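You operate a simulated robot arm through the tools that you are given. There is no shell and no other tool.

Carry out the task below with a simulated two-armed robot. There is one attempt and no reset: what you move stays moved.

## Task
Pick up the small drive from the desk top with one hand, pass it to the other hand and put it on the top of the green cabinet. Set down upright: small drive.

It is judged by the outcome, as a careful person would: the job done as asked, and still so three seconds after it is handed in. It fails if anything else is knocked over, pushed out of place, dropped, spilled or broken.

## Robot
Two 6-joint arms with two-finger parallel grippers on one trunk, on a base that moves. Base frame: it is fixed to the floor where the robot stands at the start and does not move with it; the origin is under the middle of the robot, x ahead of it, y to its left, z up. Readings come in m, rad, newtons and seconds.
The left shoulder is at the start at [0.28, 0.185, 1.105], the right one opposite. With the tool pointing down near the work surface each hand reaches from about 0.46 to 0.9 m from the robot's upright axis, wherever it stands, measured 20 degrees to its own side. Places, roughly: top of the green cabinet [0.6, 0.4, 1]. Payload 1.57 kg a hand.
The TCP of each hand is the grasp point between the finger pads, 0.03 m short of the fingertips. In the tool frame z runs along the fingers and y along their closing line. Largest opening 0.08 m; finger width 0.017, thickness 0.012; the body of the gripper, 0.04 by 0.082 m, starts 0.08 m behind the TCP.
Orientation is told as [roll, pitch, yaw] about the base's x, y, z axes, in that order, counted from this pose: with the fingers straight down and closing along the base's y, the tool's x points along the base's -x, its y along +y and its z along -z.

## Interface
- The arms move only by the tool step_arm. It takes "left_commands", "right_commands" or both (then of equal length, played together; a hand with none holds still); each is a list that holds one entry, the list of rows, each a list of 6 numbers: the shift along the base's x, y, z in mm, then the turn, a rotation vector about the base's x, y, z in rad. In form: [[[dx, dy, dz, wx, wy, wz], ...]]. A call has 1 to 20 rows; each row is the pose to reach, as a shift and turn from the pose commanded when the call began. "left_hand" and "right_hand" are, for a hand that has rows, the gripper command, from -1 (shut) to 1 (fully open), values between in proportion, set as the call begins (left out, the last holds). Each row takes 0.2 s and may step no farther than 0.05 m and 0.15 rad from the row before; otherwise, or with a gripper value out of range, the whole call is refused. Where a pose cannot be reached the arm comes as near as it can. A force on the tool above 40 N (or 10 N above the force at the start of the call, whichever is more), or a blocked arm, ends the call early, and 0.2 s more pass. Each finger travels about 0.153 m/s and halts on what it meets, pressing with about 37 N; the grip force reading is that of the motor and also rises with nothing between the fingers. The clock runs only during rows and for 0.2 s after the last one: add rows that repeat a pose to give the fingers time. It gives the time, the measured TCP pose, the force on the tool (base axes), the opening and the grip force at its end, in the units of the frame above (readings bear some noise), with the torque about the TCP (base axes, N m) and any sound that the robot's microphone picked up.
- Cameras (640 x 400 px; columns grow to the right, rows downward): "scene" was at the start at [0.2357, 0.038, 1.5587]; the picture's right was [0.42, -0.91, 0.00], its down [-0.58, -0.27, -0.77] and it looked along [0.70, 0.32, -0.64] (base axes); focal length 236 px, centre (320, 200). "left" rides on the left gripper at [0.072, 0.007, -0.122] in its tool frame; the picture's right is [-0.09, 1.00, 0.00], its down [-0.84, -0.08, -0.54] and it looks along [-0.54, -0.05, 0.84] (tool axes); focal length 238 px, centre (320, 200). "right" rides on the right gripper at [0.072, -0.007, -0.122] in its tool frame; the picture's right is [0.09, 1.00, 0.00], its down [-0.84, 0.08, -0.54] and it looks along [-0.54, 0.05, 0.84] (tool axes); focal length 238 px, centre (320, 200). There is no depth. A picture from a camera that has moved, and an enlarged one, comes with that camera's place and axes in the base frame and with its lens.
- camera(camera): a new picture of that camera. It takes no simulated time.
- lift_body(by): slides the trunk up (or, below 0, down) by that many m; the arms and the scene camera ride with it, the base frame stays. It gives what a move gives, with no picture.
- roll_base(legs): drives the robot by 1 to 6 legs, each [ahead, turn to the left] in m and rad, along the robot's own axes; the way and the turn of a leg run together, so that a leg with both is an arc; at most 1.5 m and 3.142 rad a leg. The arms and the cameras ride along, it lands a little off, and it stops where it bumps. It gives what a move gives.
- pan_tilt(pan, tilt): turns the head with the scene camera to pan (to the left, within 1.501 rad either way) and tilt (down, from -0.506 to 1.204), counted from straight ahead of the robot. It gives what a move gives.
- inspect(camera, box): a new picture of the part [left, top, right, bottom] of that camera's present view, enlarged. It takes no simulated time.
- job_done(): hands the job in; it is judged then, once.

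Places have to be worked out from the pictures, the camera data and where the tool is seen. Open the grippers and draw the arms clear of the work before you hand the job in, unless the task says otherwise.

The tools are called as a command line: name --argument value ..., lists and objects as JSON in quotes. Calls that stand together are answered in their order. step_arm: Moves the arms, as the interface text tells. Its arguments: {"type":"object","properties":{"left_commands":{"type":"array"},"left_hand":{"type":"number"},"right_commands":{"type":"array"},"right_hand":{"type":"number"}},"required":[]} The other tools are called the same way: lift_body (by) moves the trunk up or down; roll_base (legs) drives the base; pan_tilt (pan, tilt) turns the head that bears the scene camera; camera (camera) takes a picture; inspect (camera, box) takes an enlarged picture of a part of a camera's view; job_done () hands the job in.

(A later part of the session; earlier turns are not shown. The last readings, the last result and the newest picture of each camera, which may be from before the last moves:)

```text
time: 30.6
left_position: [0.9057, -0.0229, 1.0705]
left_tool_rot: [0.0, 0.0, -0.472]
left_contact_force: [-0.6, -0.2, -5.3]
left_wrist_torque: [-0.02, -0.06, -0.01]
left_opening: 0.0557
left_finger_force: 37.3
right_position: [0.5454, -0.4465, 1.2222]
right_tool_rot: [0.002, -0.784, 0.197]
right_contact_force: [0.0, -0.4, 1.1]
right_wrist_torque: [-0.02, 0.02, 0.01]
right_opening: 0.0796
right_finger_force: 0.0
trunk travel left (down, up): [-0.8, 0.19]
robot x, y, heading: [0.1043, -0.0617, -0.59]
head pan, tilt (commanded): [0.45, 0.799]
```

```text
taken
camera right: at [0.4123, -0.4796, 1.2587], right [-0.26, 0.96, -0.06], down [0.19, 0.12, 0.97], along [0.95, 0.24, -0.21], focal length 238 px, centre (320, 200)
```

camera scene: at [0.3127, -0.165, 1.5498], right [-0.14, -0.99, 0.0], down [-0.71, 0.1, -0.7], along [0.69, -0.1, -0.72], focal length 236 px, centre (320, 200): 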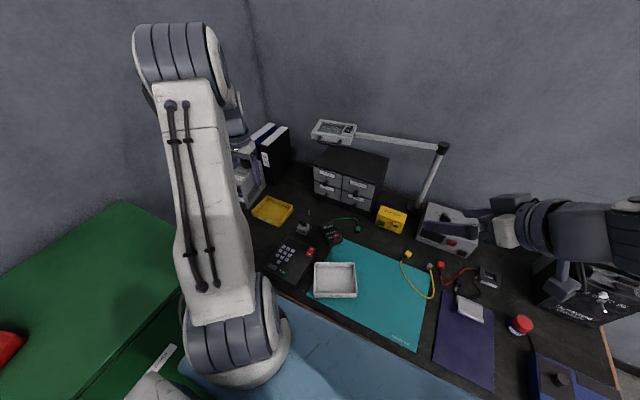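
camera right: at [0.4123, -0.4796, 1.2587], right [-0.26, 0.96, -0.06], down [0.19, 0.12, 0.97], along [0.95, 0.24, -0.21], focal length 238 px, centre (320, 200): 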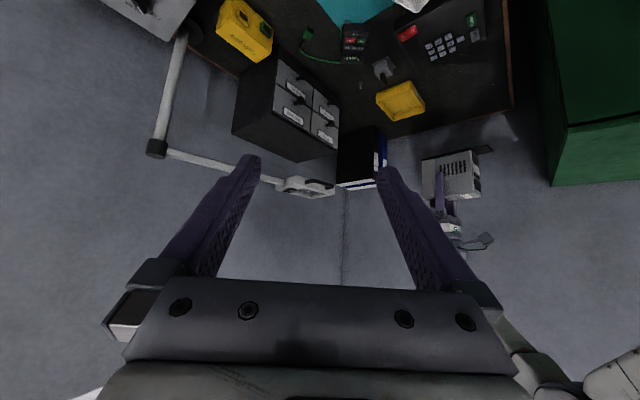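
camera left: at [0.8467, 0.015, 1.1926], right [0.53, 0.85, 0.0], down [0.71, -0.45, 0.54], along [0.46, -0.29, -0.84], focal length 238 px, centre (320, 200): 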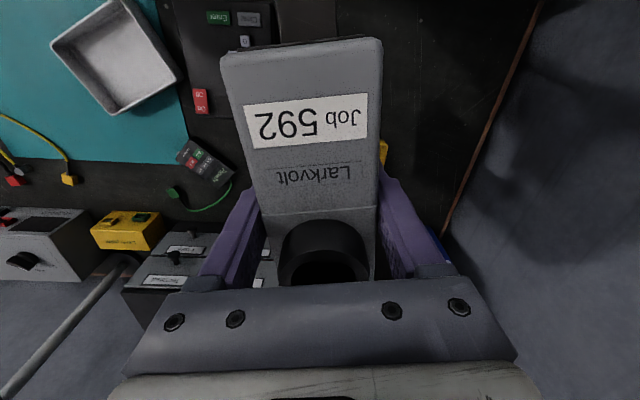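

The right hand reached [0, -0.784, 0.197]. I'll point the head at the handover zone and bring the drive there with the left hand, turning it so its front faces the right hand, stopping a few cm short.

pan_tilt --pan 0.0 --tilt 0.75

step_arm --left_commands '[[[-18.6, -38.7, 8, 0, 0, 0.067], [-37.2, -77.4, 16, 0, 0, 0.134], [-55.8, -116.1, 24, 0, 0, 0.2], [-74.4, -154.8, 32, 0, 0, 0.267], [-93, -193.5, 40, 0, 0, 0.334], [-111.6, -232.2, 48, 0, 0, 0.401], [-130.2, -270.9, 56, 0, 0, 0.468], [-148.8, -309.6, 64, 0, 0, 0.534], [-167.4, -348.3, 72, 0, 0, 0.601], [-186, -387, 80, 0, 0, 0.668], [-186, -387, 80, 0, 0, 0.668]]]'

camera --camera "scene"

camera --camera "right"

camera --camera "left"

```text
time: 31.5
left_position: [0.9083, -0.0213, 1.0713]
left_tool_rot: [-0.001, 0.0, -0.472]
left_contact_force: [0.3, -0.1, -5.9]
left_wrist_torque: [-0.02, -0.04, -0.01]
left_opening: 0.0559
left_finger_force: 36.4
right_position: [0.5454, -0.446, 1.223]
right_tool_rot: [0.002, -0.784, 0.198]
right_contact_force: [0.0, -0.7, 0.4]
right_wrist_torque: [0.01, 0.04, 0.02]
right_opening: 0.0798
right_finger_force: 0.0
trunk travel left (down, up): [-0.8, 0.19]
robot x, y, heading: [0.107, -0.0608, -0.593]
head pan, tilt (commanded): [0.0, 0.75]
```

```text
time: 33.9
left_position: [0.7221, -0.4102, 1.147]
left_tool_rot: [0.001, 0.0, 0.199]
left_contact_force: [-0.9, 0.2, -6.4]
left_wrist_torque: [0.05, -0.06, -0.02]
left_opening: 0.0559
left_finger_force: 36.9
right_position: [0.5467, -0.4459, 1.2216]
right_tool_rot: [0.0, -0.785, 0.197]
right_contact_force: [0.0, -0.9, -0.1]
right_wrist_torque: [0.02, 0.02, -0.03]
right_opening: 0.0798
right_finger_force: 0.0
trunk travel left (down, up): [-0.8, 0.19]
robot x, y, heading: [0.1041, -0.066, -0.587]
head pan, tilt (commanded): [0.0, 0.75]
```

```text
taken
camera scene: at [0.3015, -0.2004, 1.5537], right [-0.55, -0.83, 0.0], down [-0.57, 0.38, -0.73], along [0.61, -0.41, -0.68], focal length 236 px, centre (320, 200)
```

scene: 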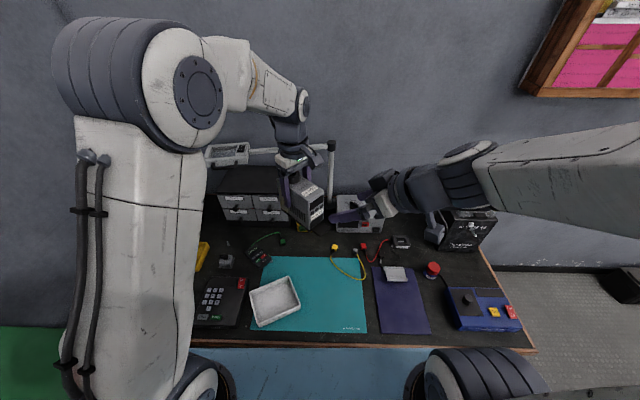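

```text
taken
camera right: at [0.4124, -0.48, 1.2588], right [-0.26, 0.96, -0.06], down [0.19, 0.12, 0.97], along [0.95, 0.24, -0.21], focal length 238 px, centre (320, 200)
```

right: 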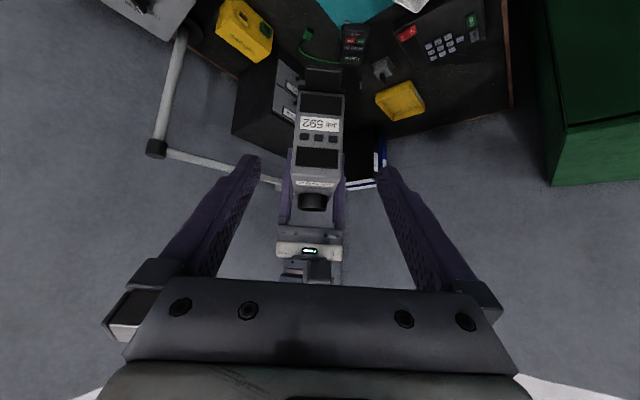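

```text
taken
camera left: at [0.6511, -0.4192, 1.2684], right [-0.11, 0.99, 0.0], down [0.84, 0.09, 0.54], along [0.54, 0.06, -0.84], focal length 238 px, centre (320, 200)
```

left: 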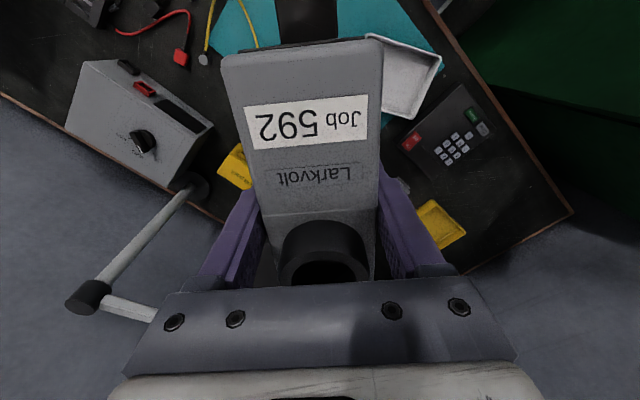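

Good alignment: the drive's front faces the right hand. I'll zoom in on the right camera to measure the body's height and position relative to the right fingers.

inspect --camera "right" --box '[260, 50, 380, 230]'

inspect --camera "scene" --box '[260, 130, 420, 240]'

```text
2.22 times, centred on (320, 140) of right
camera zoom: at [0.4124, -0.48, 1.2588], right [-0.26, 0.96, -0.06], down [0.19, 0.12, 0.97], along [0.95, 0.24, -0.21], focal length 530 px, centre (320, 333)
```

zoom: 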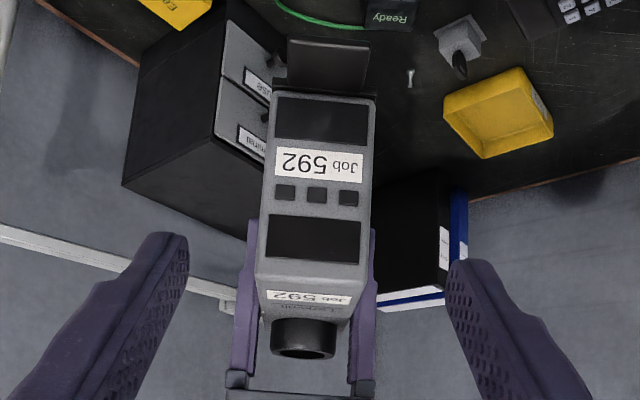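

```text
3.64 times, centred on (340, 185) of scene
camera zoom: at [0.3015, -0.2004, 1.5537], right [-0.55, -0.83, 0.0], down [-0.57, 0.38, -0.73], along [0.61, -0.41, -0.68], focal length 860 px, centre (247, 254)
```

zoom: 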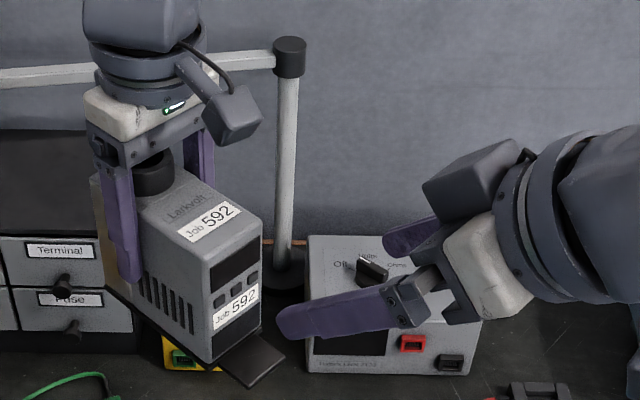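

The measurements agree: top 0.025 above the left TCP, front face about 0.068 ahead, bottom about 0.09 below, laterally aligned within 2 mm. To keep the right hand clear of the left-hand camera I'll tilt it to 55° and move to a pre-grasp point in front of the drive.

step_arm --right_commands '[[[16, 3, -15, 0.0086, -0.043, 0], [33, 6, -30, 0.0171, -0.0858, 0], [49, 9, -45, 0.0257, -0.1287, 0], [65.4, 11.6, -60.6, 0.0342, -0.1716, 0], [65.4, 11.6, -60.6, 0.0342, -0.1716, 0], [65.4, 11.6, -60.6, 0.0342, -0.1716, 0]]]' --right_hand 1

camera --camera "right"

inspect --camera "scene" --box '[260, 130, 420, 240]'

camera --camera "left"

```text
time: 35.3
left_position: [0.7237, -0.4098, 1.1483]
left_tool_rot: [-0.001, -0.001, 0.198]
left_contact_force: [0.2, -0.7, -6.2]
left_wrist_torque: [0.0, -0.04, -0.02]
left_opening: 0.056
left_finger_force: 37.2
right_position: [0.62, -0.4396, 1.1653]
right_tool_rot: [0.003, -0.958, 0.197]
right_contact_force: [0.3, -0.4, 0.7]
right_wrist_torque: [0.02, 0.02, 0.0]
right_opening: 0.08
right_finger_force: 0.0
right hand out of reach, approached as far as the arm can: row 2, 3, 4, 5, 6
trunk travel left (down, up): [-0.8, 0.19]
robot x, y, heading: [0.1021, -0.0651, -0.586]
head pan, tilt (commanded): [0.0, 0.75]
```

```text
taken
camera right: at [0.483, -0.4747, 1.1782], right [-0.25, 0.97, -0.07], down [0.02, 0.08, 1.0], along [0.97, 0.25, -0.04], focal length 238 px, centre (320, 200)
```

right: 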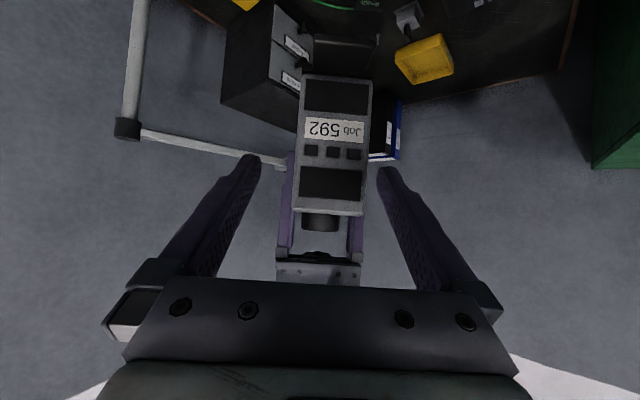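

```text
3.64 times, centred on (340, 185) of scene
camera zoom: at [0.3016, -0.2001, 1.5538], right [-0.55, -0.83, 0.0], down [-0.57, 0.38, -0.73], along [0.61, -0.41, -0.68], focal length 860 px, centre (247, 254)
```

zoom: 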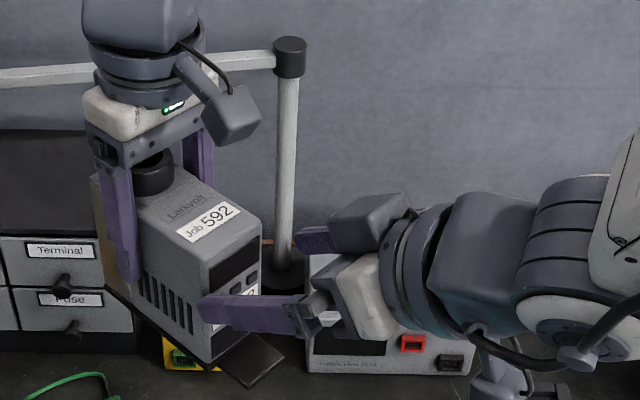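

```text
taken
camera left: at [0.6514, -0.4185, 1.2684], right [-0.1, 0.99, 0.0], down [0.84, 0.09, 0.54], along [0.54, 0.06, -0.84], focal length 238 px, centre (320, 200)
```

left: 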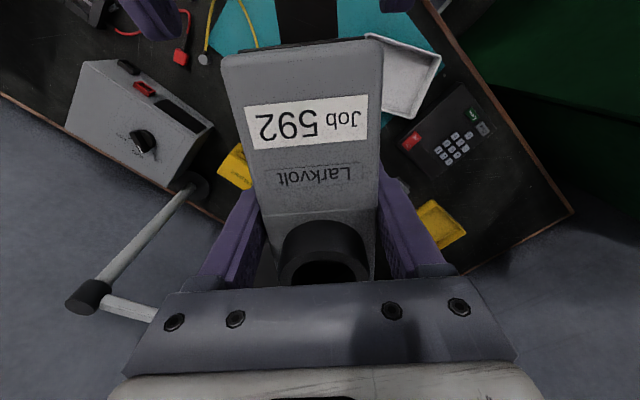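

The pre-grasp pose hit the right arm's inner reach limit by about 1 cm, so the hand is about 7 mm off to one side. Moving in along the fingers goes back into reach, so I'll advance 30 mm and re-check the alignment.

step_arm --right_commands '[[[12, 2.5, -8.6, 0, 0, 0], [24, 4.9, -17.2, 0, 0, 0], [24, 4.9, -17.2, 0, 0, 0], [24, 4.9, -17.2, 0, 0, 0]]]'

camera --camera "right"

```text
time: 36.3
left_position: [0.7238, -0.4101, 1.1468]
left_tool_rot: [0.001, -0.001, 0.198]
left_contact_force: [-0.5, -0.8, -5.6]
left_wrist_torque: [0.01, -0.05, 0.02]
left_opening: 0.0559
left_finger_force: 36.7
right_position: [0.6437, -0.4354, 1.1494]
right_tool_rot: [0.002, -0.959, 0.196]
right_contact_force: [-0.4, -0.6, 0.5]
right_wrist_torque: [0.01, 0.01, 0.0]
right_opening: 0.0799
right_finger_force: 0.1
trunk travel left (down, up): [-0.8, 0.19]
robot x, y, heading: [0.0994, -0.0675, -0.589]
head pan, tilt (commanded): [0.0, 0.75]
```

```text
taken
camera right: at [0.507, -0.4691, 1.1612], right [-0.25, 0.97, -0.07], down [0.02, 0.08, 1.0], along [0.97, 0.25, -0.04], focal length 238 px, centre (320, 200)
```

right: 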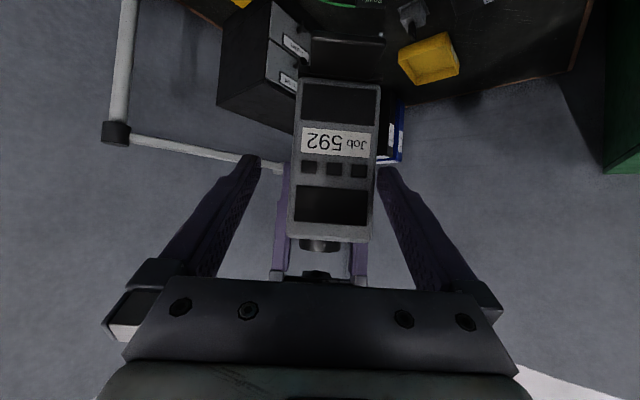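

The fingers already straddle the front edge, and both the image and the readings show an 8 mm lateral offset. I'll centre the hand, then slide in to the grasp point in small steps.

step_arm --right_commands '[[[-1.6, 7.9, -4, 0, 0, 0], [-1.6, 7.9, -9, 0, 0, 0], [8.4, 9.9, -16.1, 0, 0, 0], [18.3, 11.9, -23.3, 0, 0, 0], [28.3, 13.9, -30.4, 0, 0, 0], [38.3, 15.9, -37.6, 0, 0, 0], [48.3, 17.9, -45, 0, 0, 0], [48.3, 17.9, -45, 0, 0, 0]]]'

camera --camera "right"

inspect --camera "scene" --box '[260, 130, 420, 240]'

camera --camera "left"

```text
time: 38.1
left_position: [0.7228, -0.4107, 1.1471]
left_tool_rot: [0.001, 0.001, 0.197]
left_contact_force: [-0.5, 0.2, -5.7]
left_wrist_torque: [0.03, -0.05, -0.01]
left_opening: 0.0559
left_finger_force: 37.0
right_position: [0.6927, -0.4171, 1.1041]
right_tool_rot: [0.002, -0.961, 0.197]
right_contact_force: [0.6, 0.2, -0.1]
right_wrist_torque: [0.0, 0.03, 0.01]
right_opening: 0.0798
right_finger_force: 0.1
trunk travel left (down, up): [-0.8, 0.19]
robot x, y, heading: [0.1018, -0.0691, -0.586]
head pan, tilt (commanded): [0.0, 0.75]
```

```text
taken
camera right: at [0.5559, -0.4509, 1.1161], right [-0.25, 0.97, -0.07], down [0.02, 0.08, 1.0], along [0.97, 0.25, -0.04], focal length 238 px, centre (320, 200)
```

right: 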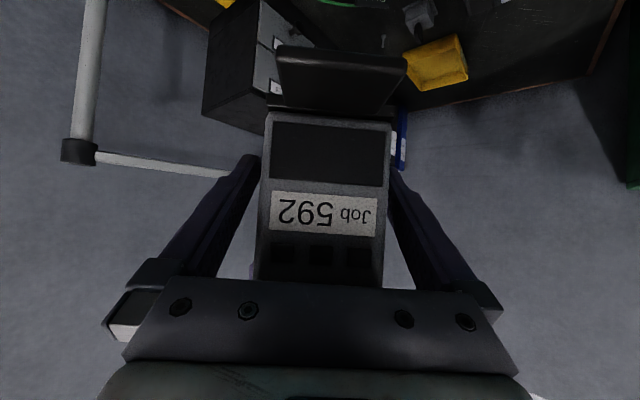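

```text
3.64 times, centred on (340, 185) of scene
camera zoom: at [0.3018, -0.2001, 1.5537], right [-0.55, -0.83, 0.0], down [-0.57, 0.38, -0.73], along [0.61, -0.41, -0.68], focal length 860 px, centre (247, 254)
```

zoom: 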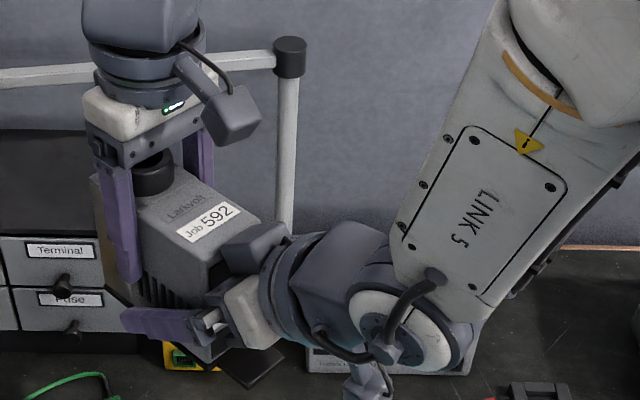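

```text
taken
camera left: at [0.6516, -0.4185, 1.2683], right [-0.1, 0.99, 0.0], down [0.84, 0.09, 0.54], along [0.54, 0.06, -0.84], focal length 238 px, centre (320, 200)
```

left: 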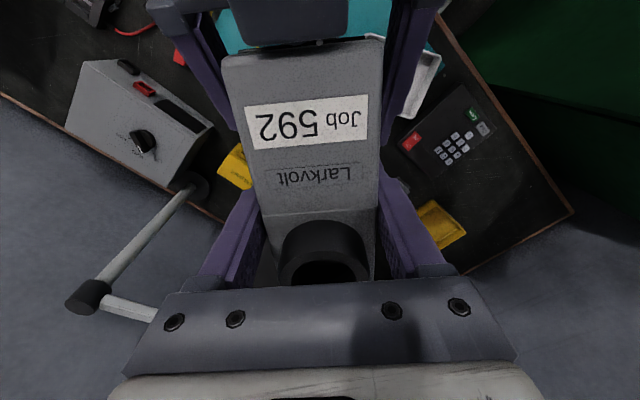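

The right fingers straddle the lower front of the drive, centred, with no contact. I'll close the right gripper while the left keeps its hold.

step_arm --right_commands '[[[0, 0, 0, 0, 0, 0], [0, 0, 0, 0, 0, 0], [0, 0, 0, 0, 0, 0], [0, 0, 0, 0, 0, 0], [0, 0, 0, 0, 0, 0]]]' --right_hand -1

camera --camera "right"

inspect --camera "scene" --box '[260, 130, 420, 240]'

```text
time: 39.3
left_position: [0.7226, -0.411, 1.1479]
left_tool_rot: [0.001, -0.001, 0.196]
left_contact_force: [-1.2, -4.7, -6.4]
left_wrist_torque: [0.03, -0.01, 0.33]
left_opening: 0.0557
left_finger_force: 37.6
right_position: [0.6929, -0.4174, 1.104]
right_tool_rot: [0.002, -0.958, 0.199]
right_contact_force: [1.9, 4.4, 1.0]
right_wrist_torque: [-0.25, 0.02, -0.16]
right_opening: 0.0559
right_finger_force: 37.4
trunk travel left (down, up): [-0.8, 0.19]
robot x, y, heading: [0.1048, -0.0684, -0.59]
head pan, tilt (commanded): [0.0, 0.75]
```

```text
taken
camera right: at [0.5556, -0.4509, 1.1162], right [-0.25, 0.97, -0.07], down [0.02, 0.08, 1.0], along [0.97, 0.25, -0.04], focal length 238 px, centre (320, 200)
```

right: 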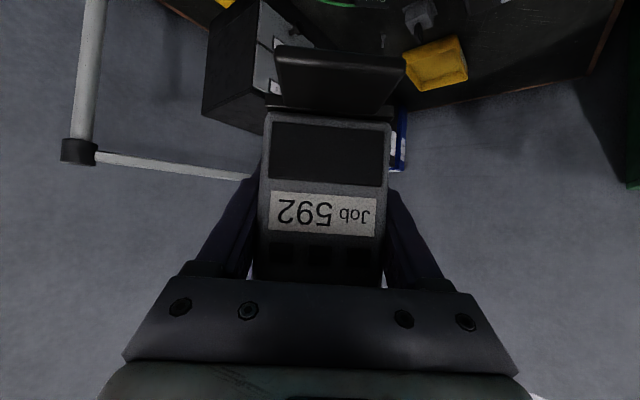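

```text
3.64 times, centred on (340, 185) of scene
camera zoom: at [0.3017, -0.2001, 1.5537], right [-0.55, -0.83, 0.0], down [-0.57, 0.38, -0.73], along [0.61, -0.41, -0.68], focal length 860 px, centre (247, 254)
```

zoom: 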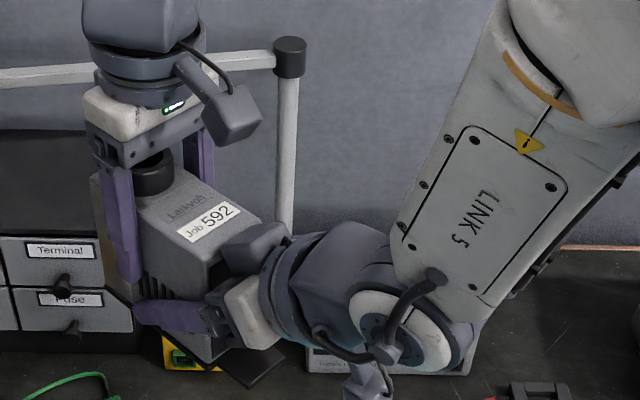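

Both hands hold the drive (0.0559 m, 37 N each) with only about 4.5 N of internal force. I'll open the left hand and check that the right one carries the load without slipping.

step_arm --left_commands '[[[0, 0, 0, 0, 0, 0], [0, 0, 0, 0, 0, 0], [0, 0, 0, 0, 0, 0], [0, 0, 0, 0, 0, 0]]]' --left_hand 1

camera --camera "left"

inspect --camera "scene" --box '[260, 130, 420, 240]'

```text
time: 40.3
left_position: [0.7231, -0.4103, 1.1478]
left_tool_rot: [0.0, 0.001, 0.198]
left_contact_force: [-0.3, -0.3, 0.0]
left_wrist_torque: [0.0, 0.01, 0.0]
left_opening: 0.08
left_finger_force: 0.1
right_position: [0.6932, -0.4165, 1.1044]
right_tool_rot: [0.001, -0.958, 0.198]
right_contact_force: [0.0, 0.9, 0.4]
right_wrist_torque: [0.0, 0.11, -0.03]
right_opening: 0.0562
right_finger_force: 37.5
trunk travel left (down, up): [-0.8, 0.19]
robot x, y, heading: [0.101, -0.0681, -0.586]
head pan, tilt (commanded): [0.0, 0.75]
```

```text
taken
camera left: at [0.6515, -0.4185, 1.2684], right [-0.1, 0.99, 0.0], down [0.84, 0.09, 0.54], along [0.54, 0.06, -0.84], focal length 238 px, centre (320, 200)
```

left: 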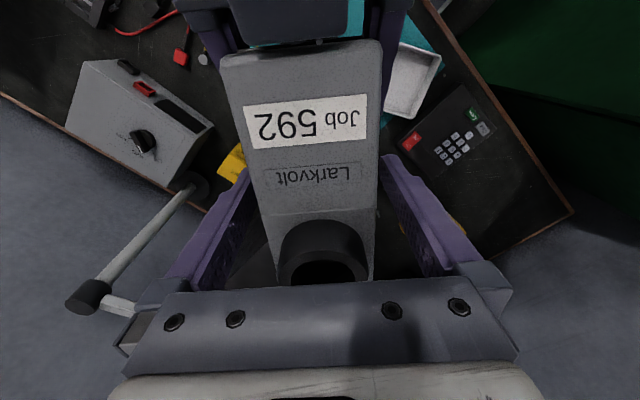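

```text
3.64 times, centred on (340, 185) of scene
camera zoom: at [0.3017, -0.2001, 1.5537], right [-0.55, -0.83, 0.0], down [-0.57, 0.38, -0.73], along [0.61, -0.41, -0.68], focal length 860 px, centre (247, 254)
```

zoom: 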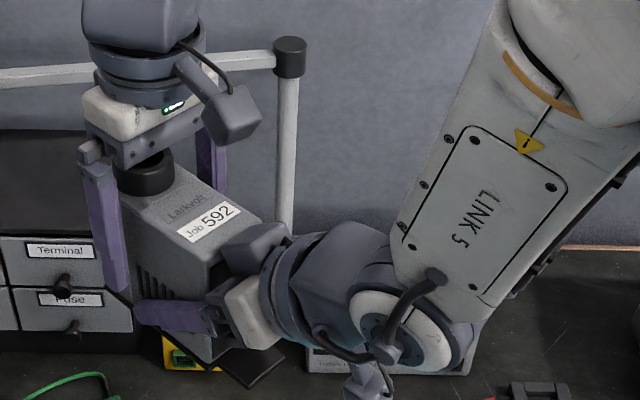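

The drive hasn't moved and the right hand holds it. I'll withdraw the left hand straight up and clear, watching for any contact.

step_arm --left_commands '[[[0, 0, 15, 0, 0, 0], [0, 0, 40, 0, 0, 0], [0, 0, 75, 0, 0, 0], [0, 0, 115, 0, 0, 0], [0, 0, 150, 0, 0, 0], [0, 0, 150, 0, 0, 0]]]'

camera --camera "scene"

camera --camera "right"

camera --camera "left"

```text
time: 41.7
left_position: [0.7238, -0.4103, 1.2989]
left_tool_rot: [0.0, 0.0, 0.196]
left_contact_force: [0.3, -0.3, 0.3]
left_wrist_torque: [0.0, -0.04, 0.0]
left_opening: 0.0804
left_finger_force: 0.0
right_position: [0.6924, -0.4163, 1.1046]
right_tool_rot: [0.002, -0.957, 0.197]
right_contact_force: [0.0, -0.2, -0.7]
right_wrist_torque: [-0.03, 0.09, 0.04]
right_opening: 0.0562
right_finger_force: 36.8
trunk travel left (down, up): [-0.8, 0.19]
robot x, y, heading: [0.1014, -0.0694, -0.583]
head pan, tilt (commanded): [0.0, 0.75]
```

```text
taken
camera scene: at [0.3016, -0.2, 1.5537], right [-0.55, -0.83, 0.0], down [-0.57, 0.38, -0.73], along [0.61, -0.41, -0.68], focal length 236 px, centre (320, 200)
```

scene: 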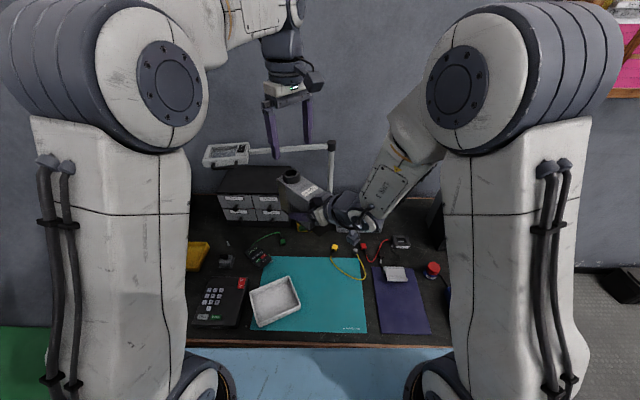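

```text
taken
camera right: at [0.5555, -0.451, 1.1162], right [-0.25, 0.97, -0.07], down [0.02, 0.08, 1.0], along [0.97, 0.25, -0.04], focal length 238 px, centre (320, 200)
```

right: 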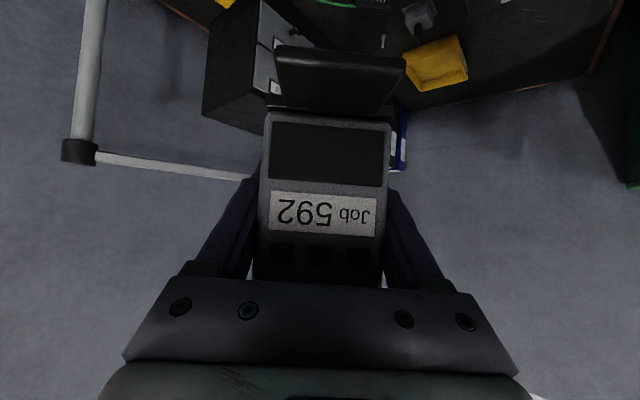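

```text
taken
camera left: at [0.6519, -0.4177, 1.4204], right [-0.1, 0.99, 0.0], down [0.84, 0.09, 0.54], along [0.54, 0.06, -0.84], focal length 238 px, centre (320, 200)
```

left: 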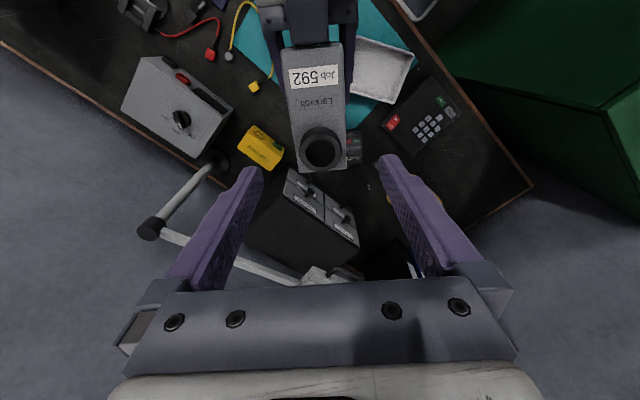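

The handover is complete: the right hand alone holds the drive, unchanged in its grip. I'll stow the left arm to its own side and raise the right hand with the drive before moving the base back.

step_arm --left_commands '[[[0, 35, 15, 0, 0, -0.08], [-1, 75, 30, 0, 0, -0.17], [-3, 115, 45, 0, 0, -0.26], [-5, 155, 60, 0, 0, -0.35], [-7, 195, 70, 0, 0, -0.44], [-9, 235, 80, 0, 0, -0.53], [-11, 275, 80, 0, 0, -0.62], [-12, 315, 80, 0, 0, -0.7], [-13, 349, 80, 0, 0, -0.784], [-13, 349, 80, 0, 0, -0.784]]]' --right_commands '[[[0, 0, 5, 0, 0, 0], [0, 0, 15, 0, 0, 0], [0, 0, 30, 0, 0, 0], [0, 0, 45, 0, 0, 0], [0, 0, 60, 0, 0, 0], [0, 0, 75, 0, 0, 0], [0, 0, 90, 0, 0, 0], [0, 0, 100, 0, 0, 0], [0, 0, 105, 0, 0, 0], [0, 0, 105, 0, 0, 0]]]'

camera --camera "scene"

camera --camera "right"

```text
time: 43.9
left_position: [0.71, -0.0598, 1.3796]
left_tool_rot: [-0.001, -0.001, -0.588]
left_contact_force: [0.4, -0.3, -0.5]
left_wrist_torque: [-0.02, 0.01, 0.02]
left_opening: 0.0803
left_finger_force: 0.1
right_position: [0.6926, -0.4172, 1.209]
right_tool_rot: [0.001, -0.958, 0.196]
right_contact_force: [0.0, -0.8, -6.5]
right_wrist_torque: [-0.05, 0.12, 0.0]
right_opening: 0.0558
right_finger_force: 36.7
trunk travel left (down, up): [-0.8, 0.19]
robot x, y, heading: [0.1009, -0.0658, -0.589]
head pan, tilt (commanded): [0.0, 0.75]
```

```text
taken
camera scene: at [0.3017, -0.1999, 1.5537], right [-0.55, -0.83, 0.0], down [-0.57, 0.38, -0.73], along [0.61, -0.41, -0.68], focal length 236 px, centre (320, 200)
```

scene: 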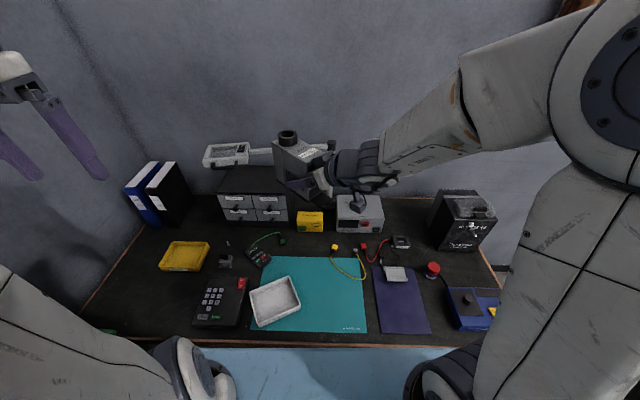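

```text
taken
camera right: at [0.555, -0.4512, 1.2214], right [-0.25, 0.97, -0.07], down [0.02, 0.08, 1.0], along [0.97, 0.25, -0.04], focal length 238 px, centre (320, 200)
```

right: 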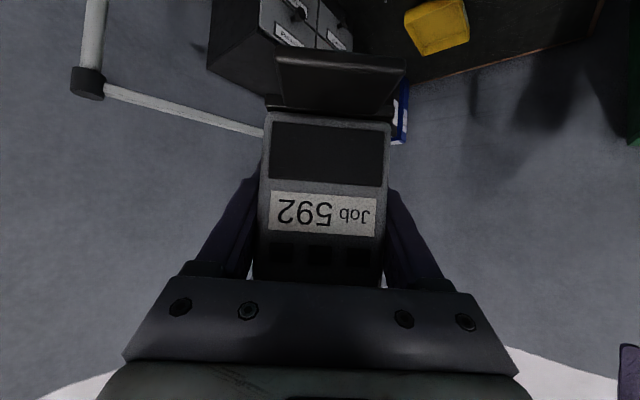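

The right hand carries about 6 N with the grip steady. I'll back the base up to its starting place, retracing the path.

roll_base --legs '[[-0.12, 0]]'

roll_base --legs '[[0, 0.588]]'

pan_tilt --pan 0.35 --tilt 0.8

camera --camera "scene"

camera --camera "left"

camera --camera "right"

```text
time: 45.2
left_position: [0.6092, 0.0085, 1.3798]
left_tool_rot: [0.0, 0.0, -0.586]
left_contact_force: [0.1, -0.2, -0.1]
left_wrist_torque: [-0.01, 0.01, 0.04]
left_opening: 0.0802
left_finger_force: 0.0
right_position: [0.5899, -0.349, 1.2088]
right_tool_rot: [0.002, -0.958, 0.197]
right_contact_force: [0.2, 0.4, -6.4]
right_wrist_torque: [-0.05, 0.1, -0.01]
right_opening: 0.0558
right_finger_force: 36.9
trunk travel left (down, up): [-0.8, 0.19]
robot x, y, heading: [0.0012, 0.0011, -0.592]
head pan, tilt (commanded): [0.0, 0.75]
```

```text
time: 47.2
left_position: [0.4984, 0.3506, 1.3788]
left_tool_rot: [-0.002, -0.001, 0.013]
left_contact_force: [-0.8, -0.1, -0.2]
left_wrist_torque: [0.01, -0.01, 0.01]
left_opening: 0.08
left_finger_force: 0.0
right_position: [0.6845, 0.0449, 1.2093]
right_tool_rot: [0.003, -0.959, 0.795]
right_contact_force: [0.2, -0.5, -5.9]
right_wrist_torque: [-0.05, 0.08, 0.01]
right_opening: 0.0557
right_finger_force: 37.0
trunk travel left (down, up): [-0.8, 0.19]
robot x, y, heading: [0.0002, 0.0001, 0.009]
head pan, tilt (commanded): [0.0, 0.75]
```

```text
time: 48.0
left_position: [0.4987, 0.3502, 1.3802]
left_tool_rot: [-0.003, 0.0, 0.012]
left_contact_force: [1.4, 0.3, -0.2]
left_wrist_torque: [0.01, -0.03, -0.01]
left_opening: 0.0803
left_finger_force: 0.0
right_position: [0.6853, 0.0449, 1.2083]
right_tool_rot: [0.001, -0.958, 0.796]
right_contact_force: [0.0, 0.2, -6.3]
right_wrist_torque: [-0.08, 0.13, 0.04]
right_opening: 0.056
right_finger_force: 36.8
trunk travel left (down, up): [-0.8, 0.19]
robot x, y, heading: [-0.0001, 0.001, 0.015]
head pan, tilt (commanded): [0.351, 0.799]
```

```text
taken
camera scene: at [0.2331, 0.0335, 1.5497], right [0.35, -0.94, 0.0], down [-0.67, -0.25, -0.7], along [0.65, 0.25, -0.72], focal length 236 px, centre (320, 200)
```

scene: 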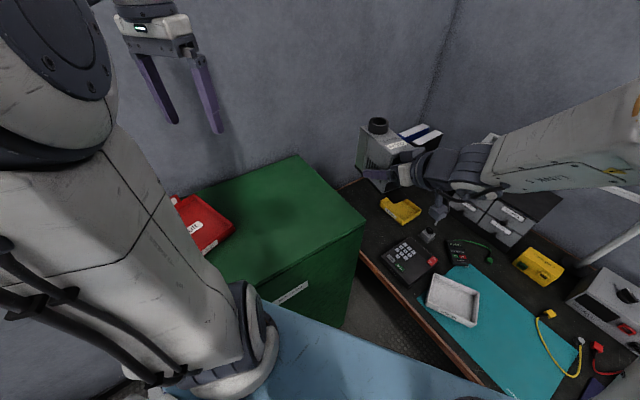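

```text
taken
camera left: at [0.4267, 0.3556, 1.5], right [0.08, 1.0, 0.0], down [0.84, -0.07, 0.54], along [0.54, -0.04, -0.84], focal length 238 px, centre (320, 200)
```

left: 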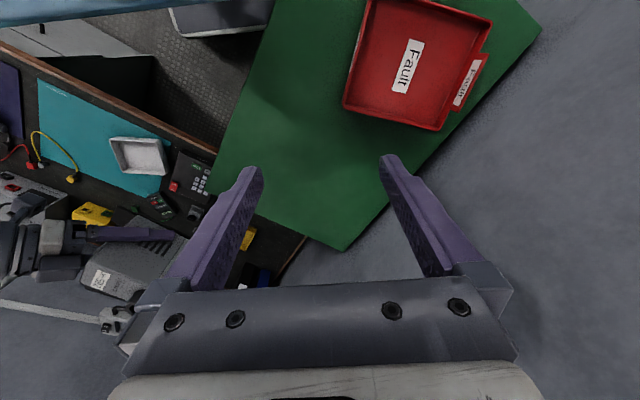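

```text
taken
camera right: at [0.5903, -0.0604, 1.2211], right [-0.75, 0.66, -0.07], down [-0.03, 0.08, 1.0], along [0.66, 0.75, -0.04], focal length 238 px, centre (320, 200)
```

right: 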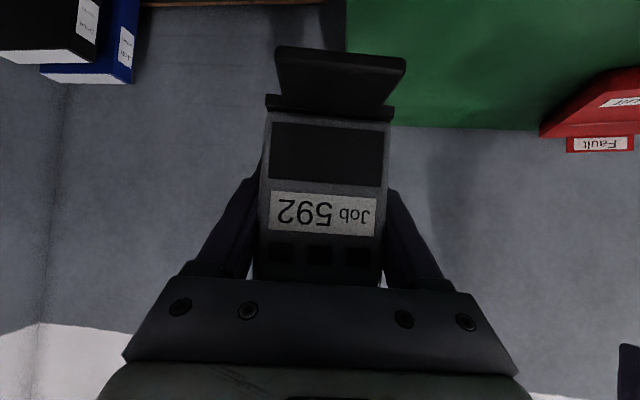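

The base is back at its start place with the drive high over the desk and cabinet corner. I'll zoom in on the cabinet top to fix its edges and the tray's position before choosing the spot.

inspect --camera "left" --box '[190, 0, 430, 260]'

inspect --camera "scene" --box '[170, 130, 390, 340]'

```text
1.54 times, centred on (310, 130) of left
camera zoom: at [0.4267, 0.3556, 1.5], right [0.08, 1.0, 0.0], down [0.84, -0.07, 0.54], along [0.54, -0.04, -0.84], focal length 367 px, centre (335, 308)
```

zoom: 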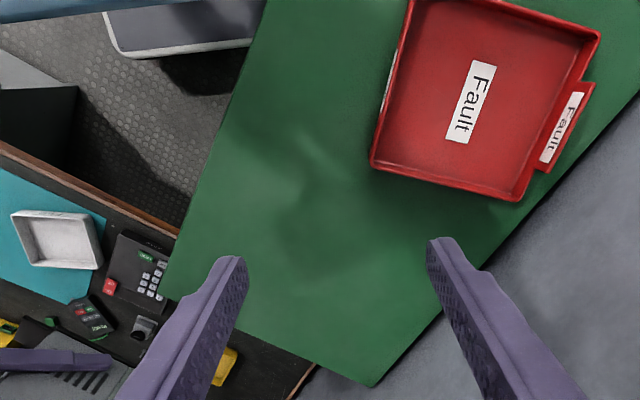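

```text
1.90 times, centred on (280, 235) of scene
camera zoom: at [0.2331, 0.0335, 1.5497], right [0.35, -0.94, 0.0], down [-0.67, -0.25, -0.7], along [0.65, 0.25, -0.72], focal length 450 px, centre (396, 133)
```

zoom: 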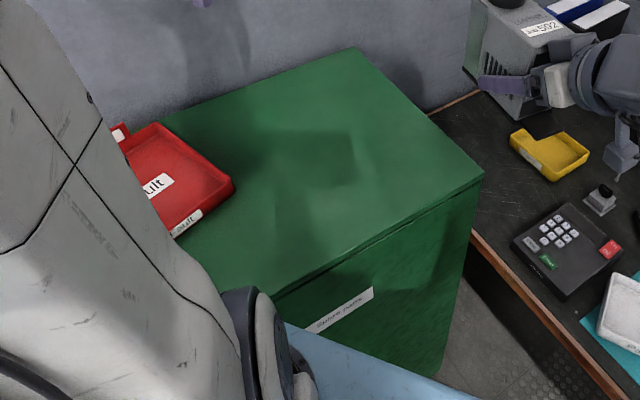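

Cabinet corner B is near (0.706, 0.054), the far-right corner near (0.93, 0.38), and the red tray's nearest corner is near (0.53, 0.395). I'll take a free spot centred at about (0.70, 0.24) and move the right hand over it at the present height.

step_arm --right_commands '[[[-1, 36, 0, 0, 0, 0], [-1, 72, 0, 0, 0, 0], [-2, 108, 0, 0, 0, 0], [-3, 144, 0, 0, 0, 0], [-3, 177, 0, 0, 0, 0], [-3, 177, 0, 0, 0, 0]]]'

camera --camera "scene"

camera --camera "left"

camera --camera "right"

```text
time: 49.5
left_position: [0.4976, 0.3516, 1.3784]
left_tool_rot: [-0.001, 0.001, 0.012]
left_contact_force: [0.4, 0.0, -0.1]
left_wrist_torque: [0.03, 0.01, -0.02]
left_opening: 0.0798
left_finger_force: 0.0
right_position: [0.6827, 0.215, 1.2022]
right_tool_rot: [0.022, -0.931, 0.796]
right_contact_force: [-0.3, 0.7, -5.8]
right_wrist_torque: [-0.1, 0.08, 0.02]
right_opening: 0.0557
right_finger_force: 37.3
right hand out of reach, approached as far as the arm can: row 5, 6
trunk travel left (down, up): [-0.8, 0.19]
robot x, y, heading: [0.0001, -0.0016, 0.015]
head pan, tilt (commanded): [0.351, 0.799]
```

```text
taken
camera scene: at [0.2333, 0.0338, 1.5497], right [0.36, -0.93, 0.0], down [-0.67, -0.25, -0.7], along [0.65, 0.25, -0.72], focal length 236 px, centre (320, 200)
```

scene: 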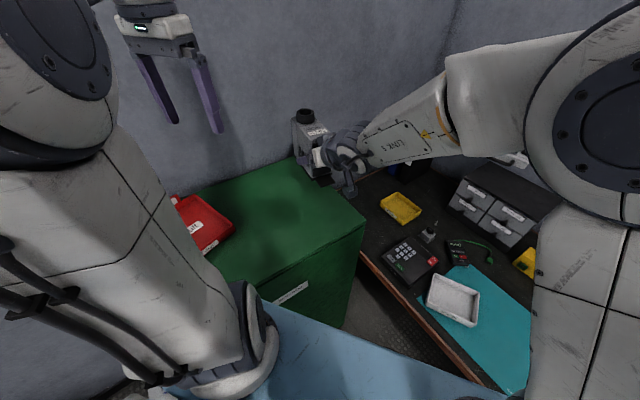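

```text
taken
camera left: at [0.4269, 0.3558, 1.4999], right [0.08, 1.0, 0.0], down [0.84, -0.07, 0.54], along [0.54, -0.04, -0.84], focal length 238 px, centre (320, 200)
```

left: 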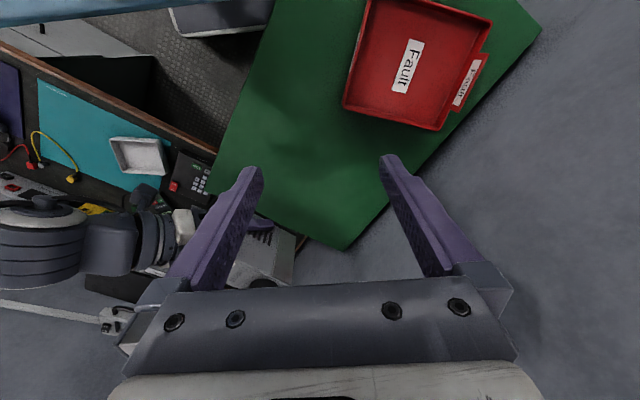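

```text
taken
camera right: at [0.5897, 0.1082, 1.2179], right [-0.76, 0.64, -0.06], down [0.0, 0.09, 1.0], along [0.65, 0.76, -0.07], focal length 238 px, centre (320, 200)
```

right: 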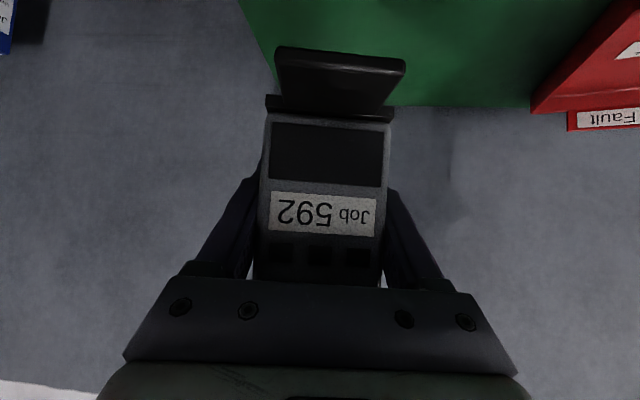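

The right arm ran into a joint limit near y 0.215 and tilted about 2°. I'll back off 30 mm and restore the upright orientation, then try a hand yaw that suits the arm better.

step_arm --right_commands '[[[0, -15, 3, 0.005, -0.0142, -0.0088], [0, -30, 6, 0.0101, -0.0283, -0.0176], [0, -30, 6, 0.0101, -0.0283, -0.0176]]]'

```text
time: 50.2
left_position: [0.4982, 0.3507, 1.3795]
left_tool_rot: [-0.002, 0.001, 0.012]
left_contact_force: [0.0, 0.3, -0.1]
left_wrist_torque: [-0.01, 0.03, -0.03]
left_opening: 0.0801
left_finger_force: 0.1
right_position: [0.6826, 0.191, 1.2178]
right_tool_rot: [-0.013, -0.982, 0.799]
right_contact_force: [0.4, 0.0, -5.3]
right_wrist_torque: [-0.07, 0.04, 0.03]
right_opening: 0.0558
right_finger_force: 37.2
trunk travel left (down, up): [-0.8, 0.19]
robot x, y, heading: [0.0006, -0.0033, 0.014]
head pan, tilt (commanded): [0.351, 0.799]
```

Now the hand is at y 0.191, in reach but with about 1.5° residual tilt. I'll correct the orientation to the handover value and descend part-way at this spot (drive centre about (0.70, 0.206), well on the cabinet top).

step_arm --right_commands '[[[0, 0, 0, -0.0118, 0.0223, 0.0116], [0, 0, -25, -0.0118, 0.0223, 0.0116], [0, 0, -50, -0.0118, 0.0223, 0.0116], [0, 0, -75, -0.0118, 0.0223, 0.0116], [0, 0, -95, -0.0118, 0.0223, 0.0116], [0, 0, -95, -0.0118, 0.0223, 0.0116], [0, 0, -95, -0.0118, 0.0223, 0.0116]]]'

camera --camera "right"

camera --camera "scene"

camera --camera "left"

```text
time: 51.9
left_position: [0.4975, 0.3513, 1.3787]
left_tool_rot: [-0.001, -0.001, 0.012]
left_contact_force: [-0.7, -0.6, 0.1]
left_wrist_torque: [0.01, 0.02, -0.04]
left_opening: 0.0802
left_finger_force: 0.1
right_position: [0.692, 0.1757, 1.1365]
right_tool_rot: [0.0, -0.958, 0.795]
right_contact_force: [-0.6, -0.1, -6.0]
right_wrist_torque: [-0.07, 0.08, 0.0]
right_opening: 0.0561
right_finger_force: 36.9
right hand out of reach, approached as far as the arm can: row 3, 4, 5, 6, 7
trunk travel left (down, up): [-0.8, 0.19]
robot x, y, heading: [0.0009, 0.0013, 0.009]
head pan, tilt (commanded): [0.351, 0.799]
```

```text
taken
camera right: at [0.598, 0.07, 1.1492], right [-0.75, 0.66, -0.08], down [-0.03, 0.08, 1.0], along [0.66, 0.75, -0.04], focal length 238 px, centre (320, 200)
```

right: 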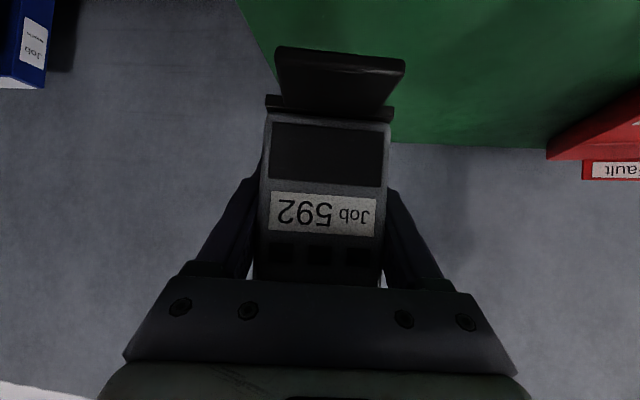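

```text
taken
camera scene: at [0.2331, 0.0336, 1.5497], right [0.35, -0.93, 0.0], down [-0.67, -0.25, -0.7], along [0.65, 0.25, -0.72], focal length 236 px, centre (320, 200)
```

scene: 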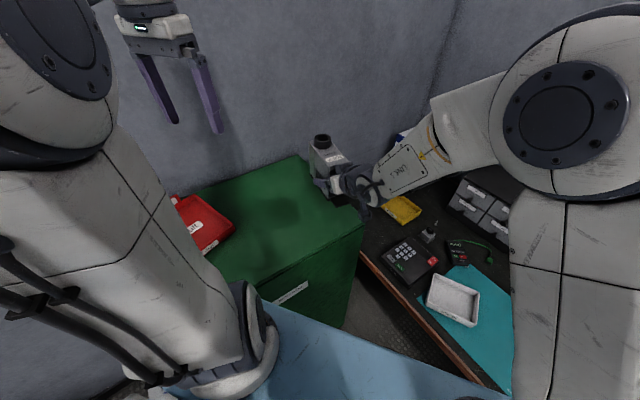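

```text
taken
camera left: at [0.4268, 0.3557, 1.5], right [0.08, 1.0, 0.0], down [0.84, -0.07, 0.54], along [0.54, -0.04, -0.84], focal length 238 px, centre (320, 200)
```

left: 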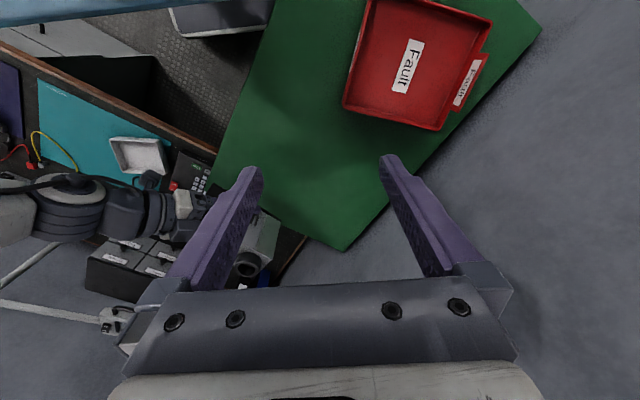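

Descending straight hits the arm's inner reach limit because the hand points straight out from the shoulder. I'll yaw the hand about +0.69 rad, so the wrist swings out to the right and away from the shoulder, keeping the drive upright above the cabinet.

step_arm --right_commands '[[[0, 0, 2, 0, 0, 0.115], [0, 4, 4, 0, 0, 0.23], [0, 9, 4, 0, 0, 0.345], [-1, 14, 4, 0, 0, 0.46], [-1, 19, 4, 0, 0, 0.575], [-2, 24, 4, 0, 0, 0.69], [-2, 24, 4, 0, 0, 0.69]]]'

camera --camera "scene"

camera --camera "left"

camera --camera "right"

```text
time: 53.5
left_position: [0.4985, 0.3506, 1.3783]
left_tool_rot: [-0.001, 0.0, 0.013]
left_contact_force: [-0.5, 0.8, -0.5]
left_wrist_torque: [0.03, -0.02, 0.03]
left_opening: 0.0798
left_finger_force: 0.0
right_position: [0.6915, 0.2002, 1.1405]
right_tool_rot: [-0.008, -0.962, 1.488]
right_contact_force: [-1.1, -0.6, -4.5]
right_wrist_torque: [-0.12, 0.04, 0.06]
right_opening: 0.0561
right_finger_force: 36.7
trunk travel left (down, up): [-0.8, 0.19]
robot x, y, heading: [-0.0014, 0.0008, 0.01]
head pan, tilt (commanded): [0.351, 0.799]
```

```text
taken
camera scene: at [0.2332, 0.0337, 1.5497], right [0.35, -0.93, 0.0], down [-0.67, -0.25, -0.7], along [0.65, 0.25, -0.72], focal length 236 px, centre (320, 200)
```

scene: 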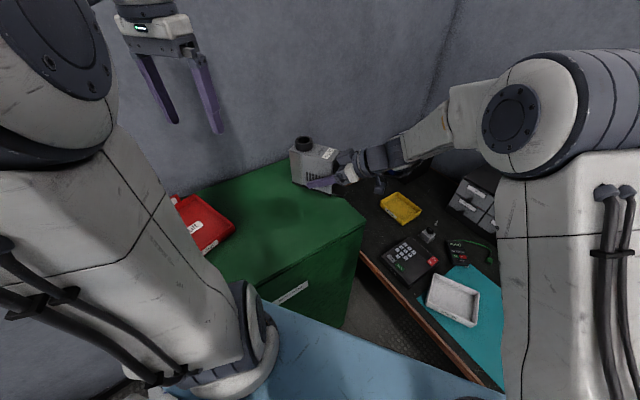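

```text
taken
camera left: at [0.4269, 0.3557, 1.4999], right [0.08, 1.0, 0.0], down [0.84, -0.07, 0.54], along [0.54, -0.04, -0.84], focal length 238 px, centre (320, 200)
```

left: 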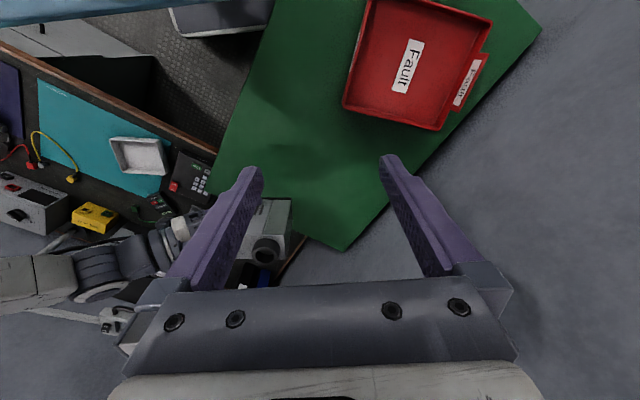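

```text
taken
camera right: at [0.6851, 0.0585, 1.1517], right [-1.0, 0.04, -0.08], down [-0.08, 0.04, 1.0], along [0.04, 1.0, -0.04], focal length 238 px, centre (320, 200)
```

right: 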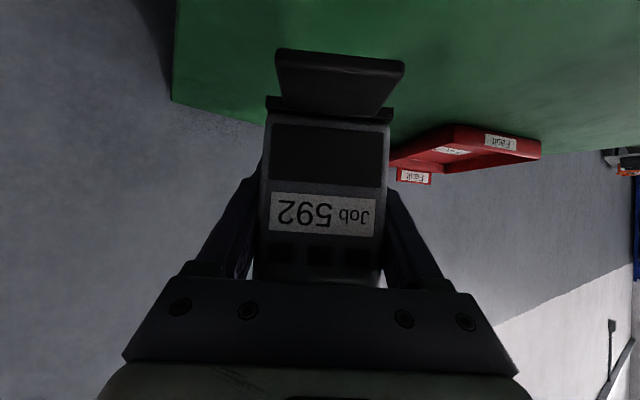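

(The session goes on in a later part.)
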